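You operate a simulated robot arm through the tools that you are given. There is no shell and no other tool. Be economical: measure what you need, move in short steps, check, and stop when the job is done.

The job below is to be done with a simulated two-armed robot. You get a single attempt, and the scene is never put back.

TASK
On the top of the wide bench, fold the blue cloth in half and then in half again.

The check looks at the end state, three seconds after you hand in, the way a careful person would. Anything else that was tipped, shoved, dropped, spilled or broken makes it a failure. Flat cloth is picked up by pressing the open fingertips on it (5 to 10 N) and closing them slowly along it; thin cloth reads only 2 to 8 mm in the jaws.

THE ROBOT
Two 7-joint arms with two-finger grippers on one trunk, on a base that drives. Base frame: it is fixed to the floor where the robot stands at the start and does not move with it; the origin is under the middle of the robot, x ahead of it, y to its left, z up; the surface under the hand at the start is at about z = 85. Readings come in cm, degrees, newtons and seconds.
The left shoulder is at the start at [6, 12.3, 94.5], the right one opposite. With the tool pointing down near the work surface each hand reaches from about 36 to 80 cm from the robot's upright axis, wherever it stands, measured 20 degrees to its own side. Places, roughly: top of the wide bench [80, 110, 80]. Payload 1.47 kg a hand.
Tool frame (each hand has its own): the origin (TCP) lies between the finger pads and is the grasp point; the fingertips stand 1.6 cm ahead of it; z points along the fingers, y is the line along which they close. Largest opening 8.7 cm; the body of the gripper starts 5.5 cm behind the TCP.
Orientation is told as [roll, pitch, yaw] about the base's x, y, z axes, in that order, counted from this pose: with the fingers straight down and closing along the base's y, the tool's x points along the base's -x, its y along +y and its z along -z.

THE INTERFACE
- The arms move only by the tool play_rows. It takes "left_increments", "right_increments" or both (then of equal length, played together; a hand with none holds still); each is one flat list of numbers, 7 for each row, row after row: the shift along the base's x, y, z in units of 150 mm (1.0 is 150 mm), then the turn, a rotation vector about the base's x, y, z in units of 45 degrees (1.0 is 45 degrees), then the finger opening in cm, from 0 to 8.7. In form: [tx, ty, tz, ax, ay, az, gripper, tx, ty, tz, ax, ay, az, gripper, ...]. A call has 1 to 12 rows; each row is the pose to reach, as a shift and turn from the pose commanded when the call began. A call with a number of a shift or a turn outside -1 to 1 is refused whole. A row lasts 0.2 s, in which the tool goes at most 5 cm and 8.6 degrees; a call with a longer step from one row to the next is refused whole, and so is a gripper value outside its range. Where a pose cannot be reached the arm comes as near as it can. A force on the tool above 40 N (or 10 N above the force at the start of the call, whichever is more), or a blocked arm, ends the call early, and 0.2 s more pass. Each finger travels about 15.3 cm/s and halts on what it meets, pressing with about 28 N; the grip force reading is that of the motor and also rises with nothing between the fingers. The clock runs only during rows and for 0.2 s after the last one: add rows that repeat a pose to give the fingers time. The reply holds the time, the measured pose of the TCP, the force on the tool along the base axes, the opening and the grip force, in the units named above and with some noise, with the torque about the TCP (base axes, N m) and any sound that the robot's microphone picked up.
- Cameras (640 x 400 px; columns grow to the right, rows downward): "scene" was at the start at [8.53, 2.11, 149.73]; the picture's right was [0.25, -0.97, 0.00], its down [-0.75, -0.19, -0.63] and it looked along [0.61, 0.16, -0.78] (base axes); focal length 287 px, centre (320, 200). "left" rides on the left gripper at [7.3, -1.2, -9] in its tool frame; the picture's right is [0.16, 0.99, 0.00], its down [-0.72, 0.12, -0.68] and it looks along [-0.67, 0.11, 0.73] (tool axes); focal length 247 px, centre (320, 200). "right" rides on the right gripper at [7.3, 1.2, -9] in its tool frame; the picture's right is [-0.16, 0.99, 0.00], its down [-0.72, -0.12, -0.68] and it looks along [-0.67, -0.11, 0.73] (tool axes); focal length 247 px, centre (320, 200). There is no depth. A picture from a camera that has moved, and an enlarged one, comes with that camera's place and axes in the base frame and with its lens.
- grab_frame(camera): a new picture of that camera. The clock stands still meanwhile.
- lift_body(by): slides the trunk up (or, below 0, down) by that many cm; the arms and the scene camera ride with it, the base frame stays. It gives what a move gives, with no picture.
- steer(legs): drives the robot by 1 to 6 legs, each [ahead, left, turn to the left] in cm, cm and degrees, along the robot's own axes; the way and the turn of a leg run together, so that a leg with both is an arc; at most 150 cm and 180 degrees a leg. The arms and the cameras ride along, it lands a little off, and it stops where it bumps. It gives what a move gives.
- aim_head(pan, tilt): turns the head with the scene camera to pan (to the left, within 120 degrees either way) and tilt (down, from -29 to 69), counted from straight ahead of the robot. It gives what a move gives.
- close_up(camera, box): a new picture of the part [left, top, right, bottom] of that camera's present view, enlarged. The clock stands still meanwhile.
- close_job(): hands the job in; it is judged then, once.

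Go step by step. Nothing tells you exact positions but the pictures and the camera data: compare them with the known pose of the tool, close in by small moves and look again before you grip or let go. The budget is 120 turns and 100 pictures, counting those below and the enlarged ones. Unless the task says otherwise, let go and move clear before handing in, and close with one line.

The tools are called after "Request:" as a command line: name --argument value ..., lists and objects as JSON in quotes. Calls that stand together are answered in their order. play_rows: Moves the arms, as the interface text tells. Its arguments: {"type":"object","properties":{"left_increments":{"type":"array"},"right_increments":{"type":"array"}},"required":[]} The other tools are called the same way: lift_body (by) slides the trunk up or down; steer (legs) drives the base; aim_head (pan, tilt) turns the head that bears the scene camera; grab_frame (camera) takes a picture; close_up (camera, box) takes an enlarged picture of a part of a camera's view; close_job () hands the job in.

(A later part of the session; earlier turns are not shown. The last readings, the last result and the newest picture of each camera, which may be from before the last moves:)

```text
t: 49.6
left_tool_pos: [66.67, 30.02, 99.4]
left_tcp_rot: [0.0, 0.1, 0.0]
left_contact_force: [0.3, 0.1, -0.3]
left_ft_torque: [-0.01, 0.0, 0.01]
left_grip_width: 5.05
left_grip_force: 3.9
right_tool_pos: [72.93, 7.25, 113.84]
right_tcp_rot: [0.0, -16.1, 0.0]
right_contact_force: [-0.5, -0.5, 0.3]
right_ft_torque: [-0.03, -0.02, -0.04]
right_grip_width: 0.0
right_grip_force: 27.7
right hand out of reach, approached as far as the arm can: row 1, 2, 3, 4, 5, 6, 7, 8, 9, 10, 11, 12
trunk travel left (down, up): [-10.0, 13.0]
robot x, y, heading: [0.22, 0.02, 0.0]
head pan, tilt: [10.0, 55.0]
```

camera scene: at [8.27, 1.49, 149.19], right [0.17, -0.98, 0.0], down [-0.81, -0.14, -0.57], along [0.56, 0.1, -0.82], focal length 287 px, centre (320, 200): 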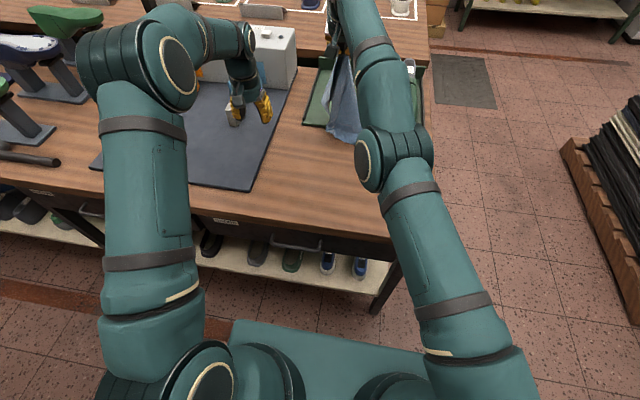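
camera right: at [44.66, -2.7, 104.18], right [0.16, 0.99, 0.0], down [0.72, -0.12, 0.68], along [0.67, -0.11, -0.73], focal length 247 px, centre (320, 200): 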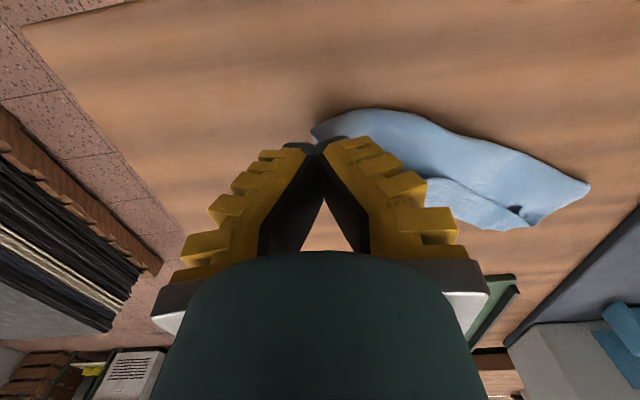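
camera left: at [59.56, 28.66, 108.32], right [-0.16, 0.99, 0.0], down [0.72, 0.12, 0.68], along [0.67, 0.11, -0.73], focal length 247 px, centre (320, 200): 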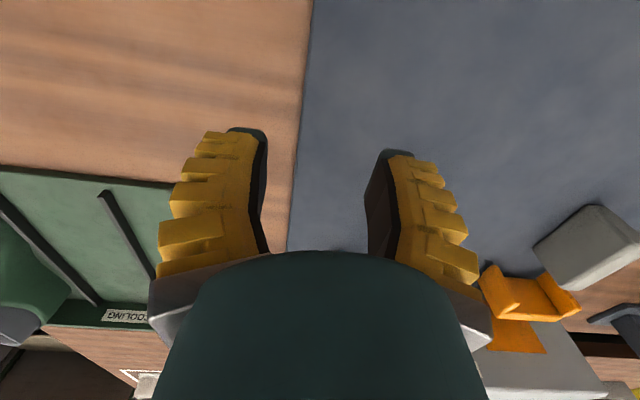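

Still projecting onto the straight-arm sphere. I try sideways and upward motions combined with inward ones to get the elbow off its straight position.

Request:
play_rows --right_increments '[-0.253, -0.053, 0.2, 0, 0, 0, 0, -0.5, -0.106, 0.41, 0, 0, 0, 0, -0.62, -0.41, 0.36, 0, 0, 0, 0, -0.73, -0.7, 0.3, 0, 0, 0, 0, -0.8, -0.98, 0.2, 0, 0, 0, 0, -0.95, -0.98, 0.0, 0, 0, 0, 0]'

```text
t: 51.0
left_tool_pos: [66.86, 29.93, 99.33]
left_tcp_rot: [-0.1, 0.2, 0.1]
left_contact_force: [-0.1, 0.8, -0.7]
left_ft_torque: [-0.04, 0.01, -0.01]
left_grip_width: 5.07
left_grip_force: 4.1
right_tool_pos: [74.05, -3.64, 119.41]
right_tcp_rot: [-0.2, -16.0, 0.1]
right_contact_force: [0.3, 0.6, 0.2]
right_ft_torque: [-0.04, 0.04, 0.06]
right_grip_width: 0.0
right_grip_force: 27.8
right hand out of reach, approached as far as the arm can: row 1, 2, 3, 4, 5, 6
trunk travel left (down, up): [-10.0, 13.0]
robot x, y, heading: [-0.25, 0.0, 0.0]
head pan, tilt: [10.0, 55.0]
```

Still stuck. I try large wrist turns together with the inward motion, to force the arm into another posture.

Request:
play_rows --right_increments '[-0.1, 0, 0, 0, 0, -0.18, 0, -0.2, 0, 0, 0, 0, -0.36, 0, -0.3, 0, 0, 0, 0, -0.54, 0, -0.5, 0, 0, 0, 0, -0.72, 0, -0.7, 0, 0, 0, 0, -0.9, 0, -0.9, 0, 0, 0, 0, -0.9, 0]'

Request:
play_rows --right_increments '[-0.1, 0, 0, 0.18, 0, 0, 0, -0.2, 0, 0, 0.36, 0, 0, 0, -0.3, 0, 0, 0.54, 0, 0, 0, -0.5, 0, 0, 0.72, 0, 0, 0, -0.7, 0, 0, 0.9, 0, 0, 0, -0.9, 0, 0, 0.9, 0, 0, 0]'

Request:
grab_frame --camera "scene"

```text
t: 52.5
left_tool_pos: [66.83, 29.89, 99.38]
left_tcp_rot: [0.0, 0.1, 0.0]
left_contact_force: [0.0, -0.1, 0.3]
left_ft_torque: [-0.04, 0.01, -0.01]
left_grip_width: 5.06
left_grip_force: 4.4
right_tool_pos: [68.69, -1.71, 124.69]
right_tcp_rot: [-0.1, -16.2, -40.6]
right_contact_force: [-0.1, 0.7, 0.1]
right_ft_torque: [-0.01, 0.03, -0.01]
right_grip_width: 0.02
right_grip_force: 27.9
right hand out of reach, approached as far as the arm can: row 1, 2, 3, 4, 5, 6
trunk travel left (down, up): [-10.0, 13.0]
robot x, y, heading: [-0.04, 0.02, -0.2]
head pan, tilt: [10.0, 55.0]
```

```text
t: 53.9
left_tool_pos: [66.82, 29.88, 99.39]
left_tcp_rot: [0.0, 0.1, 0.0]
left_contact_force: [0.1, 0.5, -0.6]
left_ft_torque: [-0.01, -0.01, 0.0]
left_grip_width: 5.04
left_grip_force: 3.8
right_tool_pos: [67.54, -0.08, 132.96]
right_tcp_rot: [30.3, 11.2, -41.8]
right_contact_force: [-0.6, 0.0, 0.2]
right_ft_torque: [-0.02, -0.03, -0.04]
right_grip_width: 0.0
right_grip_force: 27.9
right hand out of reach, approached as far as the arm can: row 1, 2, 3, 4, 5, 6
trunk travel left (down, up): [-10.0, 13.0]
robot x, y, heading: [0.23, 0.07, 0.0]
head pan, tilt: [10.0, 55.0]
```

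```text
39 pictures are left
camera scene: at [8.17, 1.55, 149.2], right [0.17, -0.98, 0.0], down [-0.81, -0.14, -0.57], along [0.57, 0.1, -0.82], focal length 287 px, centre (320, 200)
```

scene: 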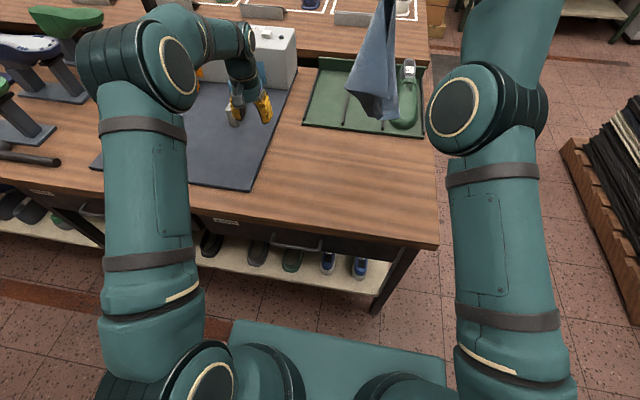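

The elbow has bent again. I draw the hand inward and undo the wrist turns.

Request:
play_rows --right_increments '[-0.15, -0.05, 0, 0, 0, 0, 0, -0.3, -0.1, -0.05, -0.1, 0, 0, 0, -0.5, -0.15, -0.1, -0.25, 0, 0, 0, -0.65, -0.2, -0.15, -0.42, 0, 0, 0, -0.75, -0.2, -0.2, -0.6, 0, 0, 0, -0.85, -0.2, -0.25, -0.78, 0, 0, 0]'

Request:
play_rows --right_increments '[0, 0, 0, 0, 0, 0.17, 0, 0, 0, 0, 0, 0, 0.34, 0, 0, 0, 0, 0, 0, 0.51, 0, 0, 0, 0, 0, 0, 0.68, 0, 0, 0, 0, 0, 0, 0.85, 0, 0, 0, 0, 0, 0, 0.92, 0]'

```text
t: 55.2
left_tool_pos: [66.85, 29.9, 99.42]
left_tcp_rot: [0.1, 0.1, -0.1]
left_contact_force: [-0.7, 0.2, -0.4]
left_ft_torque: [0.04, 0.01, 0.03]
left_grip_width: 5.05
left_grip_force: 3.5
right_tool_pos: [63.18, -0.17, 132.66]
right_tcp_rot: [4.0, -12.5, -41.5]
right_contact_force: [0.5, -0.4, -0.3]
right_ft_torque: [-0.04, 0.0, 0.04]
right_grip_width: 0.0
right_grip_force: 27.9
right hand out of reach, approached as far as the arm can: row 1, 2, 3, 4, 5, 6
trunk travel left (down, up): [-10.0, 13.0]
robot x, y, heading: [-0.19, -0.22, 0.2]
head pan, tilt: [10.0, 55.0]
```

```text
t: 56.6
left_tool_pos: [66.93, 29.77, 99.36]
left_tcp_rot: [-0.1, 0.1, -0.1]
left_contact_force: [0.3, 0.3, -0.7]
left_ft_torque: [-0.01, -0.01, 0.01]
left_grip_width: 5.05
left_grip_force: 4.4
right_tool_pos: [64.27, -0.2, 132.76]
right_tcp_rot: [4.2, -12.5, 0.1]
right_contact_force: [-0.2, 0.7, -0.7]
right_ft_torque: [0.01, 0.01, 0.01]
right_grip_width: 0.0
right_grip_force: 28.0
right hand out of reach, approached as far as the arm can: row 1, 2, 3, 4, 5, 6
trunk travel left (down, up): [-10.0, 13.0]
robot x, y, heading: [0.27, -0.14, -0.1]
head pan, tilt: [10.0, 55.0]
```

Request:
play_rows --right_increments '[-0.2, -0.05, -0.2, 0, 0.05, 0, 0, -0.4, -0.1, -0.4, -0.05, 0.1, 0, 0, -0.6, -0.15, -0.6, -0.09, 0.15, 0, 0, -0.8, -0.2, -0.8, -0.09, 0.25, 0, 0, -0.9, -0.3, -1.0, -0.09, 0.28, 0, 0]'

Request:
aim_head --pan -15 --tilt 25

Request:
grab_frame --camera "scene"

```text
t: 58.0
left_tool_pos: [66.78, 29.69, 99.4]
left_tcp_rot: [-0.1, 0.1, -0.1]
left_contact_force: [0.4, 0.7, -0.8]
left_ft_torque: [-0.05, 0.0, 0.01]
left_grip_width: 5.04
left_grip_force: 3.5
right_tool_pos: [64.68, -5.01, 136.15]
right_tcp_rot: [17.3, -25.2, -14.0]
right_contact_force: [1.5, -0.5, 0.1]
right_ft_torque: [-0.01, 0.02, 0.0]
right_grip_width: 0.0
right_grip_force: 27.8
right hand out of reach, approached as far as the arm can: row 1, 2, 3, 4
trunk travel left (down, up): [-10.0, 13.0]
robot x, y, heading: [-0.16, 0.16, 0.1]
head pan, tilt: [10.0, 55.0]
stopped in row 5 (right hand): the arm was blocked; the commanded pose is now the measured one
```

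```text
t: 59.0
left_tool_pos: [66.88, 29.71, 99.43]
left_tcp_rot: [0.1, 0.1, 0.1]
left_contact_force: [0.2, -0.7, -0.5]
left_ft_torque: [0.04, 0.02, -0.01]
left_grip_width: 5.04
left_grip_force: 4.0
right_tool_pos: [64.68, -4.97, 136.23]
right_tcp_rot: [17.5, -25.4, -14.1]
right_contact_force: [-1.1, -0.6, -0.9]
right_ft_torque: [-0.02, 0.03, 0.04]
right_grip_width: 0.0
right_grip_force: 27.9
trunk travel left (down, up): [-10.0, 13.0]
robot x, y, heading: [0.04, -0.2, 0.2]
head pan, tilt: [-15.0, 25.0]
```

```text
38 pictures are left
camera scene: at [10.07, -2.17, 153.59], right [-0.26, -0.97, 0.0], down [-0.41, 0.11, -0.91], along [0.88, -0.23, -0.42], focal length 287 px, centre (320, 200)
```

scene: 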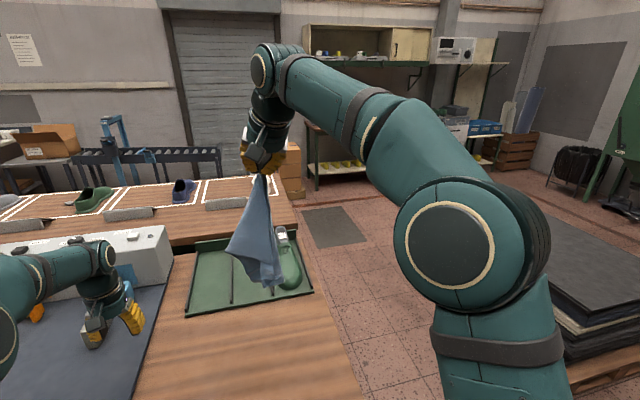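

The elbow is clearly bent now. I lower and level the tool in small steps.

Request:
play_rows --right_increments '[-0.05, 0, -0.1, -0.05, 0.08, 0.05, 0, -0.1, 0, -0.2, -0.12, 0.16, 0.1, 0, -0.15, 0, -0.3, -0.2, 0.24, 0.15, 0, -0.2, 0, -0.4, -0.27, 0.32, 0.2, 0, -0.25, 0, -0.5, -0.33, 0.4, 0.25, 0, -0.3, 0, -0.6, -0.38, 0.5, 0.3, 0]'

Request:
grab_frame --camera "scene"

```text
t: 60.4
left_tool_pos: [66.93, 29.86, 99.45]
left_tcp_rot: [-0.1, 0.2, 0.0]
left_contact_force: [0.4, -0.9, -0.5]
left_ft_torque: [-0.01, -0.01, 0.0]
left_grip_width: 5.06
left_grip_force: 3.9
right_tool_pos: [60.16, -5.03, 127.1]
right_tcp_rot: [-2.0, -4.1, 4.8]
right_contact_force: [-0.4, 0.4, -0.3]
right_ft_torque: [0.0, 0.02, -0.04]
right_grip_width: 0.01
right_grip_force: 28.2
trunk travel left (down, up): [-10.0, 13.0]
robot x, y, heading: [-0.14, 0.29, 0.1]
head pan, tilt: [-15.0, 25.0]
```

```text
37 pictures are left
camera scene: at [10.08, -2.16, 153.59], right [-0.26, -0.97, 0.0], down [-0.41, 0.11, -0.91], along [0.88, -0.23, -0.42], focal length 287 px, centre (320, 200)
```

scene: 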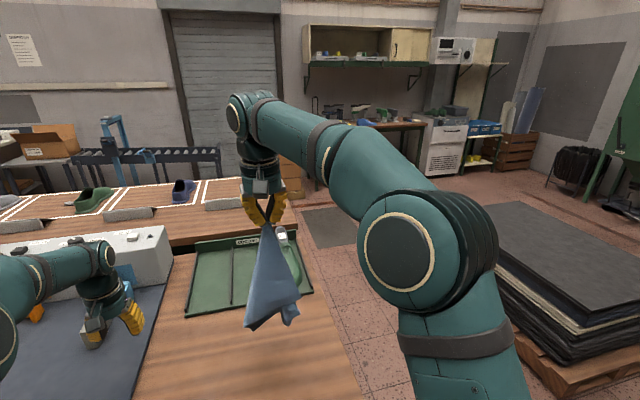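

The arm is free and fully in reach again. I'll lay the strip within comfortable reach, touching down near (49, 8) and then sweeping out diagonally.

Request:
play_rows --right_increments '[-0.12, 0.14, -0.1, 0, 0, 0, 0, -0.24, 0.28, -0.2, 0, 0.03, -0.03, 0, -0.36, 0.42, -0.3, 0, 0.06, -0.06, 0, -0.48, 0.56, -0.42, 0.04, 0.09, -0.1, 0, -0.6, 0.7, -0.54, 0.04, 0.09, -0.1, 0, -0.68, 0.8, -0.62, 0.04, 0.09, -0.1, 0, -0.75, 0.87, -0.68, 0.04, 0.09, -0.1, 0, -0.75, 0.87, -0.68, 0.04, 0.09, -0.1, 0, -0.75, 0.87, -0.68, 0.04, 0.09, -0.1, 0]'

Request:
aim_head --pan 10 --tilt 50

Request:
grab_frame --camera "scene"

```text
t: 62.4
left_tool_pos: [66.9, 29.76, 99.39]
left_tcp_rot: [0.0, 0.2, 0.0]
left_contact_force: [-0.2, 0.0, 0.2]
left_ft_torque: [0.0, -0.01, -0.01]
left_grip_width: 5.04
left_grip_force: 3.8
right_tool_pos: [48.83, 8.04, 117.11]
right_tcp_rot: [0.0, -0.2, 0.2]
right_contact_force: [0.6, -0.5, -0.3]
right_ft_torque: [0.0, 0.03, -0.01]
right_grip_width: 0.01
right_grip_force: 28.0
trunk travel left (down, up): [-10.0, 13.0]
robot x, y, heading: [-0.06, 0.16, -0.0]
head pan, tilt: [-15.0, 25.0]
```

```text
t: 63.3
left_tool_pos: [66.89, 29.9, 99.39]
left_tcp_rot: [0.0, 0.1, 0.0]
left_contact_force: [-0.1, 0.4, 0.2]
left_ft_torque: [-0.04, -0.04, 0.03]
left_grip_width: 5.02
left_grip_force: 3.4
right_tool_pos: [48.91, 8.12, 117.11]
right_tcp_rot: [0.0, -0.2, 0.1]
right_contact_force: [0.5, 0.2, -0.8]
right_ft_torque: [0.01, -0.01, -0.02]
right_grip_width: 0.0
right_grip_force: 27.8
trunk travel left (down, up): [-10.0, 13.0]
robot x, y, heading: [-0.03, -0.04, 0.1]
head pan, tilt: [10.0, 50.0]
```

```text
36 pictures are left
camera scene: at [8.72, 1.53, 149.85], right [0.17, -0.98, 0.0], down [-0.75, -0.13, -0.64], along [0.63, 0.11, -0.77], focal length 287 px, centre (320, 200)
```

scene: 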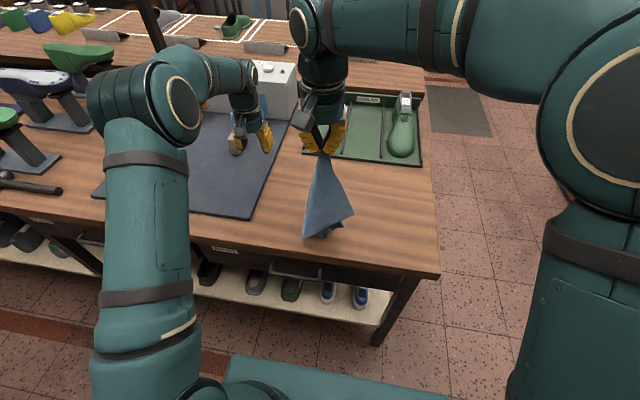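

Request:
play_rows --right_increments '[0.067, -0.047, -0.233, 0, 0, 0, 0, 0.267, -0.2, -0.333, 0, 0, 0, 0, 0.48, -0.36, -0.42, 0, 0, 0, 0, 0.693, -0.52, -0.467, 0, 0, 0, 0, 0.907, -0.68, -0.633, 0, 0, 0, 0]'

Request:
play_rows --right_increments '[0.187, -0.14, -0.24, 0, 0, 0, 0, 0.32, -0.24, -0.533, 0, 0, 0, 0, 0.4, -0.3, -0.82, 0, 0, 0, 0, 0.42, -0.32, -0.95, 0, 0, 0, 0]'

Request:
grab_frame --camera "scene"

```text
t: 64.5
left_tool_pos: [66.88, 29.75, 99.23]
left_tcp_rot: [0.0, 0.0, 0.0]
left_contact_force: [0.2, 0.2, -0.3]
left_ft_torque: [0.01, -0.01, 0.03]
left_grip_width: 5.05
left_grip_force: 3.9
right_tool_pos: [62.66, -2.32, 107.63]
right_tcp_rot: [-0.1, -0.1, 0.2]
right_contact_force: [0.5, 0.5, 0.4]
right_ft_torque: [0.0, 0.02, 0.0]
right_grip_width: 0.02
right_grip_force: 27.9
trunk travel left (down, up): [-10.0, 13.0]
robot x, y, heading: [-0.17, -0.43, -0.1]
head pan, tilt: [10.0, 50.0]
```

```text
refused: row 1 steps farther than a row can; nothing moved
```

```text
35 pictures are left
camera scene: at [8.87, 1.5, 149.83], right [0.17, -0.98, 0.0], down [-0.76, -0.13, -0.64], along [0.63, 0.11, -0.77], focal length 287 px, centre (320, 200)
```

scene: 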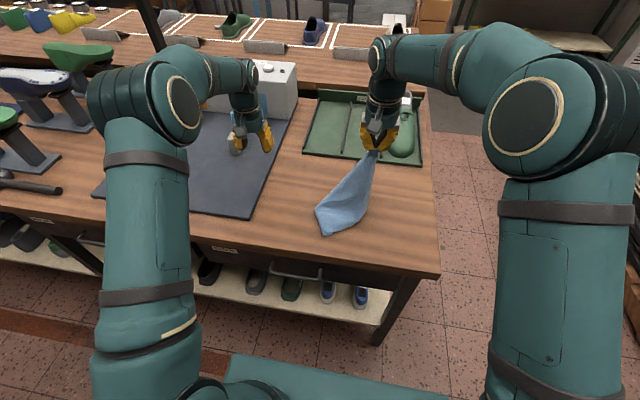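

Request:
play_rows --right_increments '[0.147, -0.107, -0.24, 0, 0, 0, 0, 0.267, -0.2, -0.5, 0, 0, 0, 0, 0.347, -0.26, -0.78, 0, 0, 0, 0, 0.387, -0.287, -0.98, 0, 0, 0, 0]'

Request:
play_rows --right_increments '[0, 0, -0.15, 0, 0, 0, 0, 0, 0, -0.27, 0, 0, 0, 0]'

Request:
close_up --camera "scene" --box '[270, 110, 430, 260]'

```text
t: 65.5
left_tool_pos: [66.75, 29.71, 99.45]
left_tcp_rot: [0.0, 0.1, 0.0]
left_contact_force: [0.3, 0.5, -0.8]
left_ft_torque: [0.01, 0.04, -0.01]
left_grip_width: 5.07
left_grip_force: 4.5
right_tool_pos: [68.57, -6.4, 92.98]
right_tcp_rot: [0.0, -0.2, 0.2]
right_contact_force: [-6.5, 1.2, 3.8]
right_ft_torque: [0.03, 0.03, 0.03]
right_grip_width: 0.0
right_grip_force: 28.0
trunk travel left (down, up): [-10.0, 13.0]
robot x, y, heading: [0.25, -0.09, 0.1]
head pan, tilt: [10.0, 50.0]
```

```text
t: 66.1
left_tool_pos: [66.87, 29.83, 99.21]
left_tcp_rot: [0.0, 0.1, 0.0]
left_contact_force: [-0.4, -0.2, -0.2]
left_ft_torque: [0.0, 0.02, 0.02]
left_grip_width: 5.05
left_grip_force: 3.8
right_tool_pos: [68.47, -6.48, 88.88]
right_tcp_rot: [-0.1, -0.2, 0.2]
right_contact_force: [-0.5, 1.0, 0.6]
right_ft_torque: [0.0, 0.01, 0.01]
right_grip_width: 0.0
right_grip_force: 28.2
trunk travel left (down, up): [-10.0, 13.0]
robot x, y, heading: [0.21, -0.43, -0.2]
head pan, tilt: [10.0, 50.0]
```

```text
2.67 times, centred on (350, 185) of scene
camera zoom: at [8.73, 1.54, 149.84], right [0.17, -0.98, 0.0], down [-0.75, -0.13, -0.64], along [0.63, 0.11, -0.77], focal length 765 px, centre (240, 240)
```

zoom: 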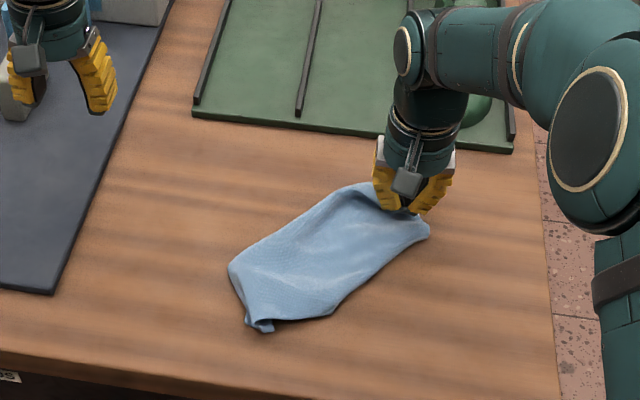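

The strip is laid out fairly neatly along the diagonal. I release it, lift straight up and inspect.

Request:
play_rows --right_increments '[0, 0, -0.08, 0, 0, 0, 0, 0, 0, -0.08, 0, 0, 0, 1, 0, 0, -0.08, 0, 0, 0, 2, 0, 0, -0.06, 0, 0, 0, 3, 0, 0, 0.15, 0, 0, 0, 3, 0, -0.1, 0.4, 0, 0, 0, 3, 0, -0.3, 0.55, 0, 0, 0, 3, 0, -0.55, 0.6, 0, 0, 0, 3]'

Request:
close_up --camera "scene" --box '[270, 140, 430, 240]'

```text
t: 67.9
left_tool_pos: [66.8, 29.7, 99.39]
left_tcp_rot: [-0.1, 0.1, -0.1]
left_contact_force: [-0.8, -0.2, 0.2]
left_ft_torque: [0.02, -0.01, -0.02]
left_grip_width: 5.06
left_grip_force: 3.8
right_tool_pos: [68.36, -15.01, 97.84]
right_tcp_rot: [0.0, -0.2, 0.3]
right_contact_force: [0.0, -0.4, 0.0]
right_ft_torque: [0.01, 0.01, 0.02]
right_grip_width: 3.62
right_grip_force: 4.3
trunk travel left (down, up): [-10.0, 13.0]
robot x, y, heading: [0.18, -0.07, -0.1]
head pan, tilt: [10.0, 50.0]
```

```text
4.00 times, centred on (350, 190) of scene
camera zoom: at [8.72, 1.45, 149.85], right [0.17, -0.98, 0.0], down [-0.75, -0.13, -0.64], along [0.63, 0.11, -0.77], focal length 1148 px, centre (200, 240)
```

zoom: 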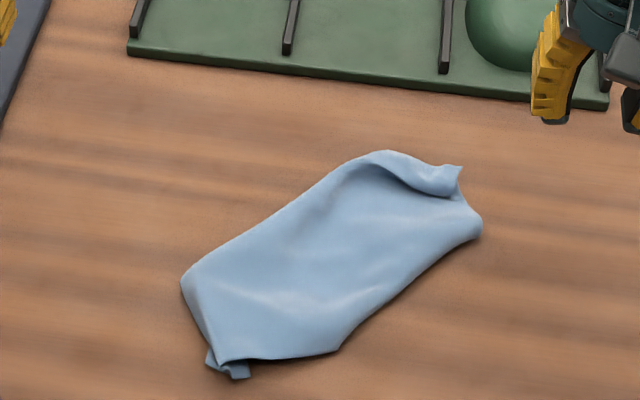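

Request:
close_up --camera "scene" --box '[308, 160, 348, 240]'

Request:
close_up --camera "scene" --box '[350, 165, 400, 205]'

```text
5.00 times, centred on (328, 200) of scene
camera zoom: at [8.72, 1.45, 149.85], right [0.17, -0.98, 0.0], down [-0.75, -0.13, -0.64], along [0.63, 0.11, -0.77], focal length 1435 px, centre (280, 200)
```

zoom: 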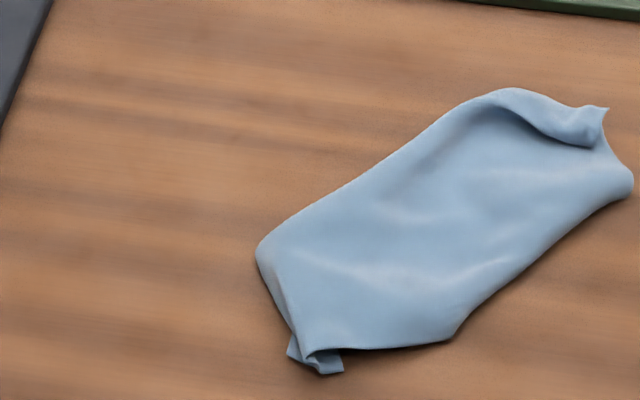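

```text
10.00 times, centred on (375, 185) of scene
camera zoom: at [8.72, 1.45, 149.85], right [0.17, -0.98, 0.0], down [-0.75, -0.13, -0.64], along [0.63, 0.11, -0.77], focal length 2870 px, centre (-230, 350)
```

zoom: 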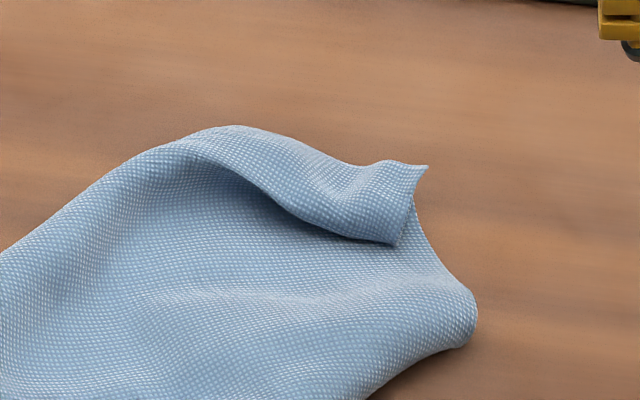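

The strip appears to have its loose corners gathered at two ends: P5 at about (69, −7) and P2 at about (51, 7). I'll take one end in each hand, hang the cloth taut between them so the layers align, and re-lay it. First, both hands go over their ends.

Request:
play_rows --left_increments '[-0.2, -0.2, 0, 0, 0, 0, 4.5, -0.4, -0.4, 0, 0, 0, 0, 4.5, -0.6, -0.6, 0, 0, 0, 0, 4.5, -0.8, -0.8, -0.05, 0, 0, 0, 4.5, -0.95, -1.0, -0.1, 0, 0, 0, 4.5]' --right_increments '[0, 0.1, 0, 0, 0, 0, 4.5, 0, 0.25, 0, 0, 0, 0, 4.5, 0.02, 0.4, -0.1, 0, 0, 0, 4.5, 0.04, 0.53, -0.25, 0, 0, 0, 4.5, 0.04, 0.53, -0.4, 0, 0, 0, 4.5]'

Request:
play_rows --left_increments '[-0.05, -0.2, -0.1, 0, 0, 0, 4.5, -0.1, -0.4, -0.2, 0, 0, 0, 4.5, -0.1, -0.5, -0.4, 0, 0, 0, 4.5]'

Request:
grab_frame --camera "left"

Request:
grab_frame --camera "right"

```text
t: 69.1
left_tool_pos: [52.43, 14.74, 97.84]
left_tcp_rot: [0.0, 0.2, 0.1]
left_contact_force: [-0.1, 0.0, 0.3]
left_ft_torque: [0.0, 0.03, -0.02]
left_grip_width: 5.04
left_grip_force: 4.6
right_tool_pos: [68.97, -6.86, 92.0]
right_tcp_rot: [0.0, -0.3, 0.1]
right_contact_force: [-0.2, 0.5, -0.4]
right_ft_torque: [0.01, 0.0, -0.02]
right_grip_width: 5.05
right_grip_force: 3.3
trunk travel left (down, up): [-10.0, 13.0]
robot x, y, heading: [-0.14, 0.12, 0.2]
head pan, tilt: [10.0, 50.0]
```

```text
t: 69.9
left_tool_pos: [50.92, 7.2, 91.85]
left_tcp_rot: [0.0, 0.1, -0.1]
left_contact_force: [0.3, -0.2, 0.4]
left_ft_torque: [0.0, -0.02, 0.03]
left_grip_width: 5.05
left_grip_force: 4.1
right_tool_pos: [69.0, -6.87, 91.9]
right_tcp_rot: [0.1, -0.2, 0.3]
right_contact_force: [0.6, -0.2, 0.3]
right_ft_torque: [0.01, 0.01, 0.0]
right_grip_width: 5.04
right_grip_force: 2.8
trunk travel left (down, up): [-10.0, 13.0]
robot x, y, heading: [0.45, -0.49, -0.1]
head pan, tilt: [10.0, 50.0]
```

```text
30 pictures are left
camera left: at [43.73, 5.98, 100.84], right [-0.16, 0.99, 0.0], down [0.72, 0.12, 0.68], along [0.67, 0.11, -0.73], focal length 247 px, centre (320, 200)
```

left: 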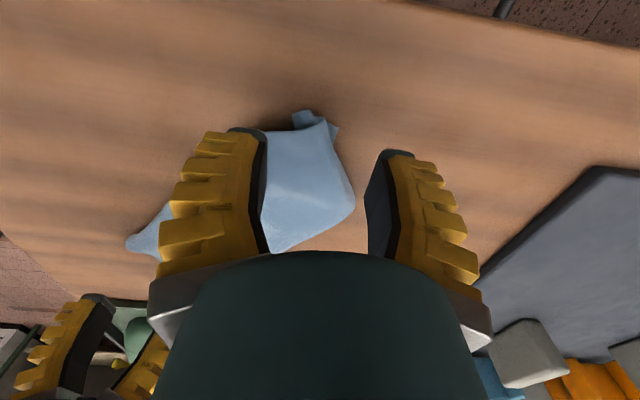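

```text
29 pictures are left
camera right: at [61.73, -5.87, 100.79], right [0.15, 0.99, 0.0], down [0.72, -0.11, 0.68], along [0.67, -0.11, -0.73], focal length 247 px, centre (320, 200)
```

right: 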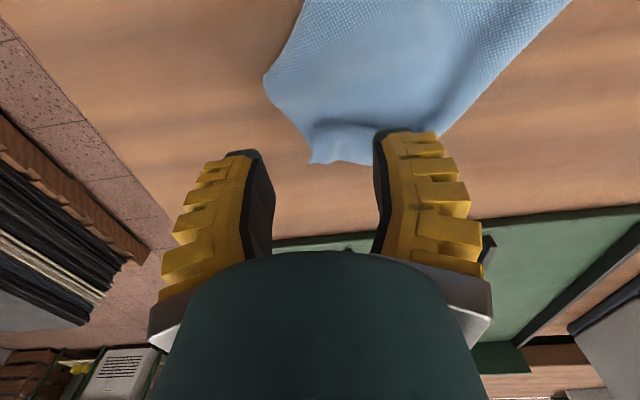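

Both hands are over their ends. I go down to light contact and close.

Request:
play_rows --left_increments '[0.04, 0, -0.15, 0, 0, 0, 4.5, 0.067, 0, -0.28, 0, 0, 0, 4.5, 0.067, 0, -0.325, 0, 0, 0, 4.5, 0.067, 0, -0.335, 0, 0, 0, 4.5]' --right_increments '[0, 0, -0.15, 0, 0, 0, 4.5, 0, 0, -0.28, 0, 0, 0, 4.5, 0, 0, -0.32, 0, 0, 0, 4.5, 0, 0, -0.33, 0, 0, 0, 4.5]'

Request:
play_rows --left_increments '[0, 0, -0.005, 0, 0, 0, 4.0, 0, 0, -0.005, 0, 0, 0, 3.4, 0, 0, -0.005, 0, 0, 0, 2.8, 0, 0, -0.005, 0, 0, 0, 2.2, 0, 0, -0.005, 0, 0, 0, 1.6, 0, 0, -0.005, 0, 0, 0, 1.0, 0, 0, -0.005, 0, 0, 0, 0.4, 0, 0, -0.005, 0, 0, 0, 0, 0, 0, -0.005, 0, 0, 0, 0]' --right_increments '[0, 0, -0.005, 0, 0, 0, 4.0, 0, 0, -0.005, 0, 0, 0, 3.4, 0, 0, -0.005, 0, 0, 0, 2.8, 0, 0, -0.005, 0, 0, 0, 2.2, 0, 0, -0.005, 0, 0, 0, 1.6, 0, 0, -0.005, 0, 0, 0, 1.0, 0, 0, -0.005, 0, 0, 0, 0.4, 0, 0, -0.005, 0, 0, 0, 0, 0, 0, -0.005, 0, 0, 0, 0]'

Request:
play_rows --left_increments '[0, 0, 0.2, 0, 0, 0, 0, 0, 0, 0.4, 0, 0, 0, 0, 0, 0, 0.6, 0, 0, 0, 0, 0, 0, 0.8, 0, 0, 0, 0]' --right_increments '[-0.05, 0, 0.2, 0, 0, 0, 0, -0.1, 0, 0.4, 0, 0, 0, 0, -0.15, 0, 0.6, 0, 0, 0, 0, -0.2, 0, 0.8, 0, 0, 0, 0]'

Request:
close_up --camera "scene" --box '[240, 80, 420, 230]'

```text
t: 70.9
left_tool_pos: [52.09, 7.26, 86.97]
left_tcp_rot: [0.0, 0.1, 0.0]
left_contact_force: [0.6, 0.3, -0.6]
left_ft_torque: [0.0, 0.0, 0.0]
left_grip_width: 5.04
left_grip_force: 4.3
right_tool_pos: [68.96, -6.93, 86.83]
right_tcp_rot: [-0.1, -0.2, 0.2]
right_contact_force: [-0.2, 0.0, 0.2]
right_ft_torque: [-0.04, -0.01, 0.01]
right_grip_width: 5.08
right_grip_force: 4.2
trunk travel left (down, up): [-10.0, 13.0]
robot x, y, heading: [-0.29, 0.2, -0.0]
head pan, tilt: [10.0, 50.0]
```

```text
t: 72.9
left_tool_pos: [52.07, 7.22, 86.79]
left_tcp_rot: [0.0, 0.1, 0.0]
left_contact_force: [-0.5, 1.2, 0.5]
left_ft_torque: [0.02, -0.03, -0.03]
left_grip_width: 0.0
left_grip_force: 21.3
right_tool_pos: [69.0, -6.75, 86.85]
right_tcp_rot: [0.0, -0.2, 0.2]
right_contact_force: [-0.3, -0.1, 0.7]
right_ft_torque: [0.01, 0.01, -0.02]
right_grip_width: 0.0
right_grip_force: 28.5
trunk travel left (down, up): [-10.0, 13.0]
robot x, y, heading: [0.01, 0.08, -0.0]
head pan, tilt: [10.0, 50.0]
```

```text
t: 73.9
left_tool_pos: [52.16, 7.15, 98.91]
left_tcp_rot: [-0.1, 0.0, 0.0]
left_contact_force: [-0.3, -0.2, 0.5]
left_ft_torque: [-0.02, -0.01, 0.01]
left_grip_width: 0.0
left_grip_force: 23.5
right_tool_pos: [65.87, -6.73, 98.75]
right_tcp_rot: [0.0, -0.3, 0.2]
right_contact_force: [-0.6, -0.5, -0.8]
right_ft_torque: [-0.02, 0.01, 0.02]
right_grip_width: 0.0
right_grip_force: 29.7
trunk travel left (down, up): [-10.0, 13.0]
robot x, y, heading: [-0.03, -0.13, -0.1]
head pan, tilt: [10.0, 50.0]
```

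```text
2.67 times, centred on (330, 155) of scene
camera zoom: at [8.61, 1.56, 149.86], right [0.17, -0.98, 0.0], down [-0.75, -0.13, -0.64], along [0.63, 0.11, -0.77], focal length 765 px, centre (293, 320)
```

zoom: 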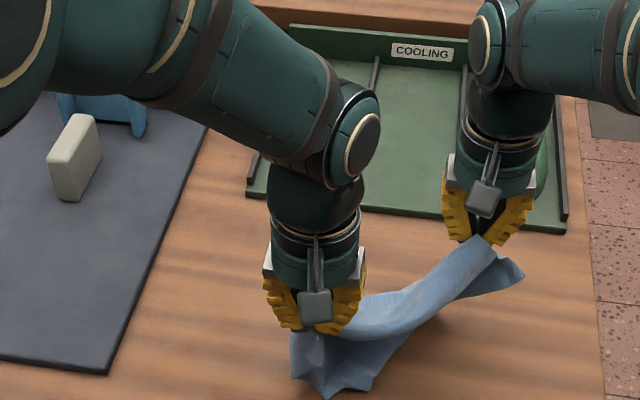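

Both ends are held. I raise the cloth and spread the hands along y so it hangs in view.

Request:
play_rows --left_increments '[0.06, 0.1, 0.22, 0, 0, 0, 0, 0.14, 0.25, 0.44, 0, 0, 0, 0, 0.23, 0.4, 0.66, 0, 0, 0, 0, 0.32, 0.52, 0.87, 0, 0, 0, 0, 0.32, 0.55, 0.87, 0, 0, 0, 0]' --right_increments '[-0.15, 0, 0.22, 0, 0, 0, 0, -0.3, 0, 0.44, 0, 0, 0, 0, -0.45, 0, 0.66, 0, 0, 0, 0, -0.59, 0, 0.87, 0, 0, 0, 0, -0.59, 0, 0.87, 0, 0, 0, 0]'

Request:
grab_frame --camera "scene"

```text
t: 75.1
left_tool_pos: [57.0, 15.73, 111.86]
left_tcp_rot: [0.1, 0.1, -0.2]
left_contact_force: [-0.1, -0.6, 0.2]
left_ft_torque: [-0.03, 0.03, 0.01]
left_grip_width: 0.02
left_grip_force: 27.2
right_tool_pos: [57.22, -6.79, 111.88]
right_tcp_rot: [0.0, -0.2, 0.2]
right_contact_force: [0.3, 1.1, 0.5]
right_ft_torque: [0.01, 0.02, -0.05]
right_grip_width: 0.01
right_grip_force: 26.3
trunk travel left (down, up): [-10.0, 13.0]
robot x, y, heading: [0.09, 0.44, 0.0]
head pan, tilt: [10.0, 50.0]
```

```text
27 pictures are left
camera scene: at [8.77, 1.55, 149.84], right [0.17, -0.98, 0.0], down [-0.75, -0.13, -0.64], along [0.63, 0.11, -0.77], focal length 287 px, centre (320, 200)
```

scene: 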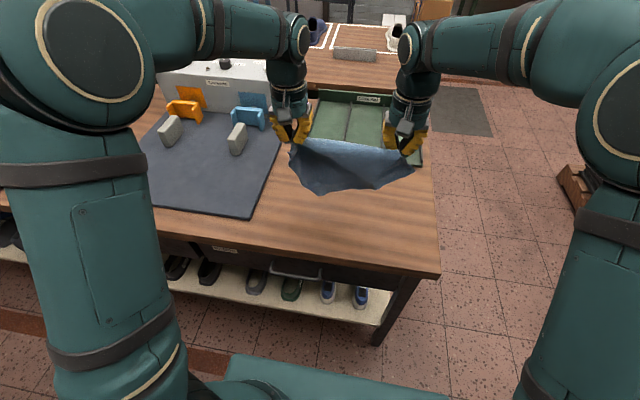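

Request:
close_up --camera "scene" --box '[270, 110, 430, 210]'

Request:
grab_frame --camera "left"

```text
4.00 times, centred on (350, 160) of scene
camera zoom: at [8.77, 1.55, 149.84], right [0.17, -0.98, 0.0], down [-0.75, -0.13, -0.64], along [0.63, 0.11, -0.77], focal length 1148 px, centre (200, 360)
```

zoom: 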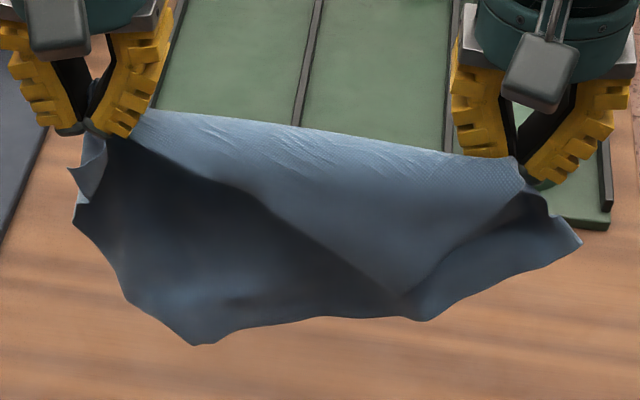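

```text
25 pictures are left
camera left: at [49.68, 14.57, 120.79], right [-0.16, 0.99, 0.0], down [0.73, 0.12, 0.68], along [0.67, 0.11, -0.73], focal length 247 px, centre (320, 200)
```

left: 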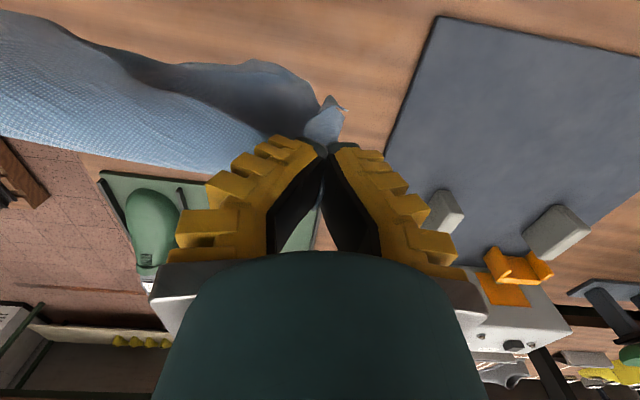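

Held like this the cloth hangs open, tent-like, with free corners showing, so it is no longer a clean half-fold. I lay it down with the hands moving forward so the free parts lie toward me, then spread it flat by pulling the exposed corners.

Request:
play_rows --left_increments '[-0.1, 0, -0.26, 0, 0, 0, 0, -0.2, 0.02, -0.54, 0, 0, 0, 0, -0.2, 0.03, -0.8, 0, 0, 0, 0]' --right_increments '[-0.1, 0, -0.26, 0, 0, 0, 0, -0.2, -0.02, -0.54, 0, 0, 0, 0, -0.2, -0.03, -0.8, 0, 0, 0, 0]'

Request:
play_rows --left_increments '[0.2, 0, -0.1, 0, 0, 0, 0, 0.43, 0, -0.3, 0, 0, 0, 0, 0.63, 0, -0.53, 0, 0, 0, 0, 0.77, 0, -0.77, 0, 0, 0, 0, 0.81, 0, -0.84, 0, 0, 0, 0, 0.81, 0, -0.84, 0, 0, 0, 2, 0.81, 0, -0.84, 0, 0, 0, 4, 0.81, 0, -0.6, 0, 0, 0, 4, 0.81, 0.1, -0.3, 0, 0, 0, 4, 0.81, 0.4, -0.15, 0, 0, 0, 4, 0.81, 0.7, -0.1, 0, 0, 0, 4]' --right_increments '[0.2, 0, -0.1, 0, 0, 0, 0, 0.43, 0, -0.3, 0, 0, 0, 0, 0.63, 0, -0.53, 0, 0, 0, 0, 0.77, 0, -0.77, 0, 0, 0, 0, 0.81, 0, -0.84, 0, 0, 0, 0, 0.81, 0, -0.84, 0, 0, 0, 2, 0.81, 0, -0.84, 0, 0, 0, 4, 0.81, 0, -0.6, 0, 0, 0, 4, 0.81, -0.1, -0.3, 0, 0, 0, 4, 0.81, -0.4, -0.15, 0, 0, 0, 4, 0.81, -0.7, -0.1, 0, 0, 0, 4]'

Request:
close_up --camera "scene" --box '[250, 100, 430, 230]'

```text
t: 75.9
left_tool_pos: [54.12, 16.18, 100.03]
left_tcp_rot: [0.0, 0.1, 0.0]
left_contact_force: [0.5, -1.4, 0.3]
left_ft_torque: [-0.03, 0.02, 0.0]
left_grip_width: 0.0
left_grip_force: 27.9
right_tool_pos: [54.15, -7.42, 99.89]
right_tcp_rot: [0.0, -0.1, 0.2]
right_contact_force: [0.6, 0.3, 0.7]
right_ft_torque: [0.02, 0.01, -0.03]
right_grip_width: 0.0
right_grip_force: 26.3
trunk travel left (down, up): [-10.0, 13.0]
robot x, y, heading: [0.16, -0.01, -0.0]
head pan, tilt: [10.0, 50.0]
```

```text
refused: row 10 steps farther than a row can; nothing moved
```

```text
3.08 times, centred on (340, 165) of scene
camera zoom: at [8.91, 1.55, 149.83], right [0.17, -0.98, 0.0], down [-0.76, -0.13, -0.64], along [0.63, 0.11, -0.77], focal length 883 px, centre (258, 308)
```

zoom: 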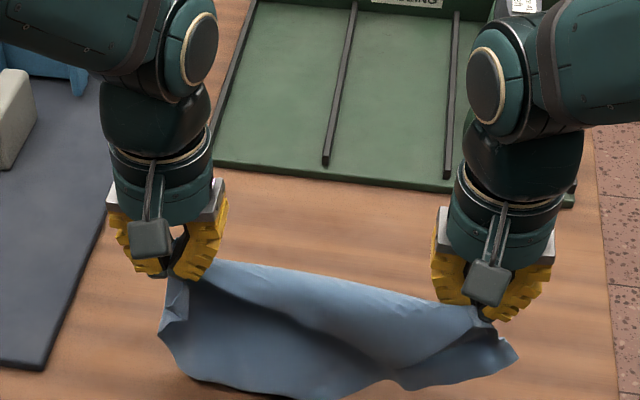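

Request:
play_rows --left_increments '[0.2, 0, -0.1, 0, 0, 0, 0, 0.43, 0, -0.3, 0, 0, 0, 0, 0.63, 0, -0.53, 0, 0, 0, 0, 0.77, 0, -0.77, 0, 0, 0, 0, 0.81, 0, -0.84, 0, 0, 0, 0, 0.81, 0, -0.84, 0, 0, 0, 2, 0.81, 0, -0.84, 0, 0, 0, 4, 0.81, 0, -0.6, 0, 0, 0, 4, 0.81, 0.05, -0.3, 0, 0, 0, 4, 0.81, 0.3, -0.15, 0, 0, 0, 4, 0.81, 0.58, -0.1, 0, 0, 0, 4]' --right_increments '[0.2, 0, -0.1, 0, 0, 0, 0, 0.43, 0, -0.3, 0, 0, 0, 0, 0.63, 0, -0.53, 0, 0, 0, 0, 0.77, 0, -0.77, 0, 0, 0, 0, 0.81, 0, -0.84, 0, 0, 0, 0, 0.81, 0, -0.84, 0, 0, 0, 2, 0.81, 0, -0.84, 0, 0, 0, 4, 0.81, 0, -0.6, 0, 0, 0, 4, 0.81, -0.05, -0.3, 0, 0, 0, 4, 0.81, -0.3, -0.15, 0, 0, 0, 4, 0.81, -0.58, -0.1, 0, 0, 0, 4]'

Request:
close_up --camera "scene" --box '[250, 130, 410, 230]'

```text
t: 78.3
left_tool_pos: [66.21, 24.89, 98.38]
left_tcp_rot: [0.0, 0.0, -0.2]
left_contact_force: [0.4, 1.3, -0.1]
left_ft_torque: [-0.02, 0.03, 0.0]
left_grip_width: 4.57
left_grip_force: 3.3
right_tool_pos: [66.07, -15.72, 98.43]
right_tcp_rot: [0.0, -0.2, 0.3]
right_contact_force: [-0.1, -0.8, 0.1]
right_ft_torque: [0.03, 0.0, 0.01]
right_grip_width: 4.57
right_grip_force: 3.5
trunk travel left (down, up): [-10.0, 13.0]
robot x, y, heading: [0.18, 0.12, -0.0]
head pan, tilt: [10.0, 50.0]
```

```text
4.00 times, centred on (330, 180) of scene
camera zoom: at [8.71, 1.54, 149.84], right [0.17, -0.98, 0.0], down [-0.75, -0.13, -0.64], along [0.63, 0.11, -0.77], focal length 1148 px, centre (280, 280)
```

zoom: 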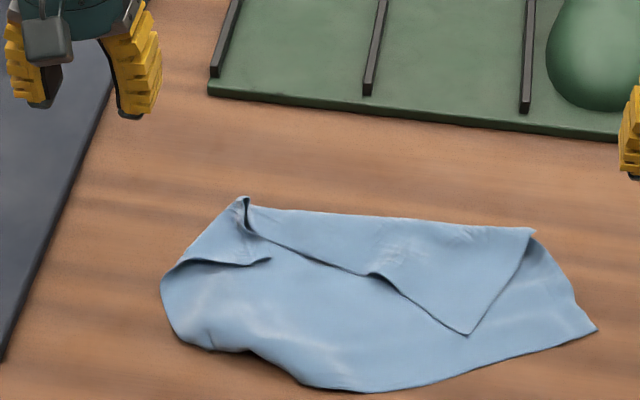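

Now it's clear: one cloth corner, X at about (58.6, −3.0), is folded over from a far ridge at x≈69, and the rest lies as a single layer. I first press both fingertips on the bare lower layer and drag the cloth about 6 cm toward me, to stay well within reach.

Request:
play_rows --left_increments '[-0.15, -0.25, -0.1, 0, 0, 0, 2, -0.3, -0.5, -0.2, 0, 0, 0, 1, -0.45, -0.75, -0.3, 0, 0, 0, 0, -0.57, -0.86, -0.5, 0, 0, 0, 0, -0.57, -0.86, -0.72, 0, 0, 0, 0, -0.57, -0.86, -0.765, 0, 0, 0, 0]' --right_increments '[-0.1, 0.1, -0.1, 0, 0, 0, 2, -0.2, 0.2, -0.2, 0, 0, 0, 1, -0.3, 0.35, -0.3, 0, 0, 0, 0, -0.4, 0.45, -0.5, 0, 0, 0, 0, -0.4, 0.45, -0.72, 0, 0, 0, 0, -0.4, 0.45, -0.765, 0, 0, 0, 0]'

Request:
play_rows --left_increments '[0, 0, -0.01, 0, 0, 0, 0, 0, 0, -0.02, 0, 0, 0, 0]' --right_increments '[0, 0, -0.01, 0, 0, 0, 0, 0, 0, -0.02, 0, 0, 0, 0]'

```text
t: 79.7
left_tool_pos: [57.36, 11.74, 86.96]
left_tcp_rot: [0.0, 0.1, 0.0]
left_contact_force: [0.2, 0.2, 0.8]
left_ft_torque: [0.02, 0.0, 0.01]
left_grip_width: 0.0
left_grip_force: 27.8
right_tool_pos: [60.33, -9.08, 86.76]
right_tcp_rot: [0.0, -0.2, 0.2]
right_contact_force: [0.2, -0.2, 0.9]
right_ft_torque: [0.0, 0.01, 0.0]
right_grip_width: 0.0
right_grip_force: 27.9
trunk travel left (down, up): [-10.0, 13.0]
robot x, y, heading: [-0.2, -0.03, -0.1]
head pan, tilt: [10.0, 50.0]
```

```text
t: 80.3
left_tool_pos: [57.48, 11.7, 86.58]
left_tcp_rot: [0.1, -0.1, -0.1]
left_contact_force: [-1.0, 0.1, 3.0]
left_ft_torque: [-0.02, 0.03, 0.02]
left_grip_width: 0.0
left_grip_force: 27.6
right_tool_pos: [60.28, -9.23, 86.52]
right_tcp_rot: [0.0, -0.2, 0.2]
right_contact_force: [1.1, -0.3, 0.9]
right_ft_torque: [0.03, 0.0, 0.0]
right_grip_width: 0.01
right_grip_force: 28.1
trunk travel left (down, up): [-10.0, 13.0]
robot x, y, heading: [-0.06, 0.04, -0.3]
head pan, tilt: [10.0, 50.0]
```

Request:
play_rows --left_increments '[0, 0, -0.006, 0, 0, 0, 0, 0, 0, -0.008, 0, 0, 0, 0]' --right_increments '[0, 0, -0.01, 0, 0, 0, 0, 0, 0, -0.016, 0, 0, 0, 0]'

Request:
play_rows --left_increments '[-0.06, 0, 0, 0, 0, 0, 0, -0.13, 0, 0, 0, 0, 0, 0, -0.2, 0, 0, 0, 0, 0, 0, -0.27, 0, 0, 0, 0, 0, 0, -0.34, 0, 0, 0, 0, 0, 0, -0.4, 0, 0, 0, 0, 0, 0, -0.4, 0, 0.1, 0, 0, 0, 0]' --right_increments '[-0.06, 0, 0, 0, 0, 0, 0, -0.13, 0, 0, 0, 0, 0, 0, -0.2, 0, 0, 0, 0, 0, 0, -0.27, 0, 0, 0, 0, 0, 0, -0.34, 0, 0, 0, 0, 0, 0, -0.4, 0, 0, 0, 0, 0, 0, -0.4, 0, 0.1, 0, 0, 0, 0]'

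Request:
close_up --camera "scene" --box '[250, 130, 410, 230]'

```text
t: 80.9
left_tool_pos: [57.56, 11.68, 86.71]
left_tcp_rot: [0.1, 0.0, -0.1]
left_contact_force: [-0.2, -0.1, 6.9]
left_ft_torque: [-0.01, 0.04, 0.0]
left_grip_width: 0.0
left_grip_force: 28.4
right_tool_pos: [60.33, -9.22, 86.44]
right_tcp_rot: [0.0, -0.3, 0.2]
right_contact_force: [2.1, -0.2, 11.7]
right_ft_torque: [0.01, 0.04, 0.01]
right_grip_width: 0.02
right_grip_force: 28.3
trunk travel left (down, up): [-10.0, 13.0]
robot x, y, heading: [-0.18, 0.29, -0.0]
head pan, tilt: [10.0, 50.0]
```

```text
t: 82.5
left_tool_pos: [51.21, 11.74, 87.87]
left_tcp_rot: [0.0, 0.2, -0.1]
left_contact_force: [-0.2, 0.2, 0.3]
left_ft_torque: [0.0, 0.0, 0.0]
left_grip_width: 0.0
left_grip_force: 27.8
right_tool_pos: [54.24, -9.33, 87.76]
right_tcp_rot: [-0.1, 0.0, 0.2]
right_contact_force: [0.4, -0.1, 0.1]
right_ft_torque: [-0.05, -0.01, 0.01]
right_grip_width: 0.0
right_grip_force: 28.3
trunk travel left (down, up): [-10.0, 13.0]
robot x, y, heading: [0.13, -0.16, 0.2]
head pan, tilt: [10.0, 50.0]
```

```text
4.00 times, centred on (330, 180) of scene
camera zoom: at [8.6, 1.53, 149.83], right [0.17, -0.98, 0.0], down [-0.75, -0.13, -0.64], along [0.63, 0.11, -0.77], focal length 1148 px, centre (280, 280)
```

zoom: 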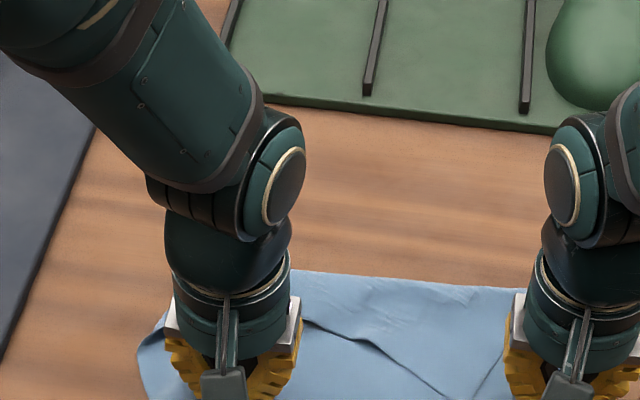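

The press-drag works: everything moved 6 cm toward me, so X is now near (52.6, −3) and the ridge near x=63. The left hand pins the lower layer while the right hand lightly pinches the flap near X.

Request:
play_rows --left_increments '[0, 0, -0.04, 0, 0, 0, 0, 0, 0, -0.08, 0, 0, 0, 0, 0, 0, -0.1, 0, 0, 0, 0, 0, 0, -0.1, 0, 0, 0, 0, 0, 0, -0.1, 0, 0, 0, 0]' --right_increments '[0, 0.1, 0.1, 0, 0, 0, 2.4, 0, 0.3, 0.1, 0, 0, 0, 2.4, 0, 0.52, 0.1, 0, 0, 0, 2.4, 0, 0.52, 0.0, 0, 0, 0, 2.4, 0, 0.52, -0.05, 0, 0, 0, 2.4]'

Request:
close_up --camera "right" --box '[160, 40, 480, 240]'

```text
t: 83.7
left_tool_pos: [51.35, 11.86, 86.62]
left_tcp_rot: [-0.1, 0.1, 0.1]
left_contact_force: [1.2, 0.6, 11.8]
left_ft_torque: [0.0, 0.07, -0.01]
left_grip_width: 0.0
left_grip_force: 27.5
right_tool_pos: [54.32, -1.37, 86.93]
right_tcp_rot: [0.0, -0.2, 0.3]
right_contact_force: [0.5, 0.0, -0.6]
right_ft_torque: [0.02, 0.01, 0.01]
right_grip_width: 3.04
right_grip_force: 4.4
trunk travel left (down, up): [-10.0, 13.0]
robot x, y, heading: [0.08, 0.14, 0.0]
head pan, tilt: [10.0, 50.0]
```

```text
2.00 times, centred on (320, 140) of right
camera zoom: at [47.0, -0.45, 95.82], right [0.15, 0.99, 0.0], down [0.72, -0.11, 0.68], along [0.68, -0.11, -0.73], focal length 494 px, centre (320, 320)
```

zoom: 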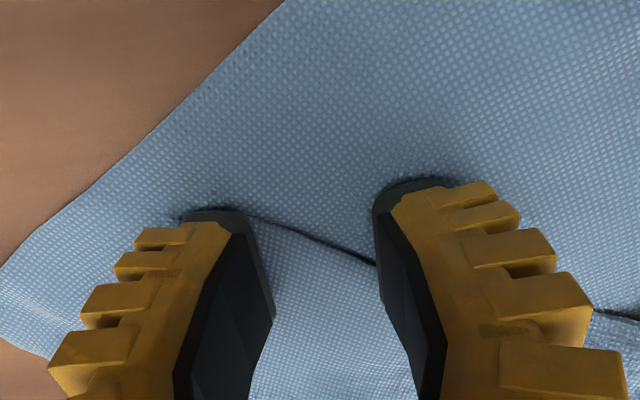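

The flap's edge runs from about (53, −3.5) to (55, 0). I shift 1.8 cm forward so both fingertips sit on the flap, then press lightly.

Request:
play_rows --right_increments '[0.06, -0.03, 0.06, 0, 0, 0, 2.4, 0.12, -0.055, 0.06, 0, 0, 0, 2.4, 0.12, -0.055, 0, 0, 0, 0, 2.4, 0.12, -0.055, -0.013, 0, 0, 0, 2.4]'

Request:
play_rows --right_increments '[0, 0, -0.006, 0, 0, 0, 2.4, 0, 0, -0.009, 0, 0, 0, 2.4]'

```text
t: 84.7
left_tool_pos: [51.42, 11.85, 86.46]
left_tcp_rot: [0.0, 0.0, 0.0]
left_contact_force: [1.5, 0.6, 14.9]
left_ft_torque: [0.01, 0.04, 0.02]
left_grip_width: 0.0
left_grip_force: 27.5
right_tool_pos: [56.1, -2.22, 86.92]
right_tcp_rot: [-0.1, -0.2, 0.2]
right_contact_force: [-0.2, -0.3, 0.3]
right_ft_torque: [0.0, 0.04, -0.05]
right_grip_width: 2.71
right_grip_force: 4.9
trunk travel left (down, up): [-10.0, 13.0]
robot x, y, heading: [-0.02, 0.24, 0.1]
head pan, tilt: [10.0, 50.0]
```

```text
t: 85.3
left_tool_pos: [51.51, 11.67, 86.54]
left_tcp_rot: [0.0, 0.0, 0.0]
left_contact_force: [3.4, 0.3, 15.2]
left_ft_torque: [0.02, 0.07, 0.03]
left_grip_width: 0.0
left_grip_force: 28.3
right_tool_pos: [56.1, -2.19, 86.7]
right_tcp_rot: [-0.1, -0.3, 0.3]
right_contact_force: [0.1, -0.4, 1.6]
right_ft_torque: [-0.01, 0.02, 0.02]
right_grip_width: 2.75
right_grip_force: 4.8
trunk travel left (down, up): [-10.0, 13.0]
robot x, y, heading: [0.18, -0.01, -0.1]
head pan, tilt: [10.0, 50.0]
```

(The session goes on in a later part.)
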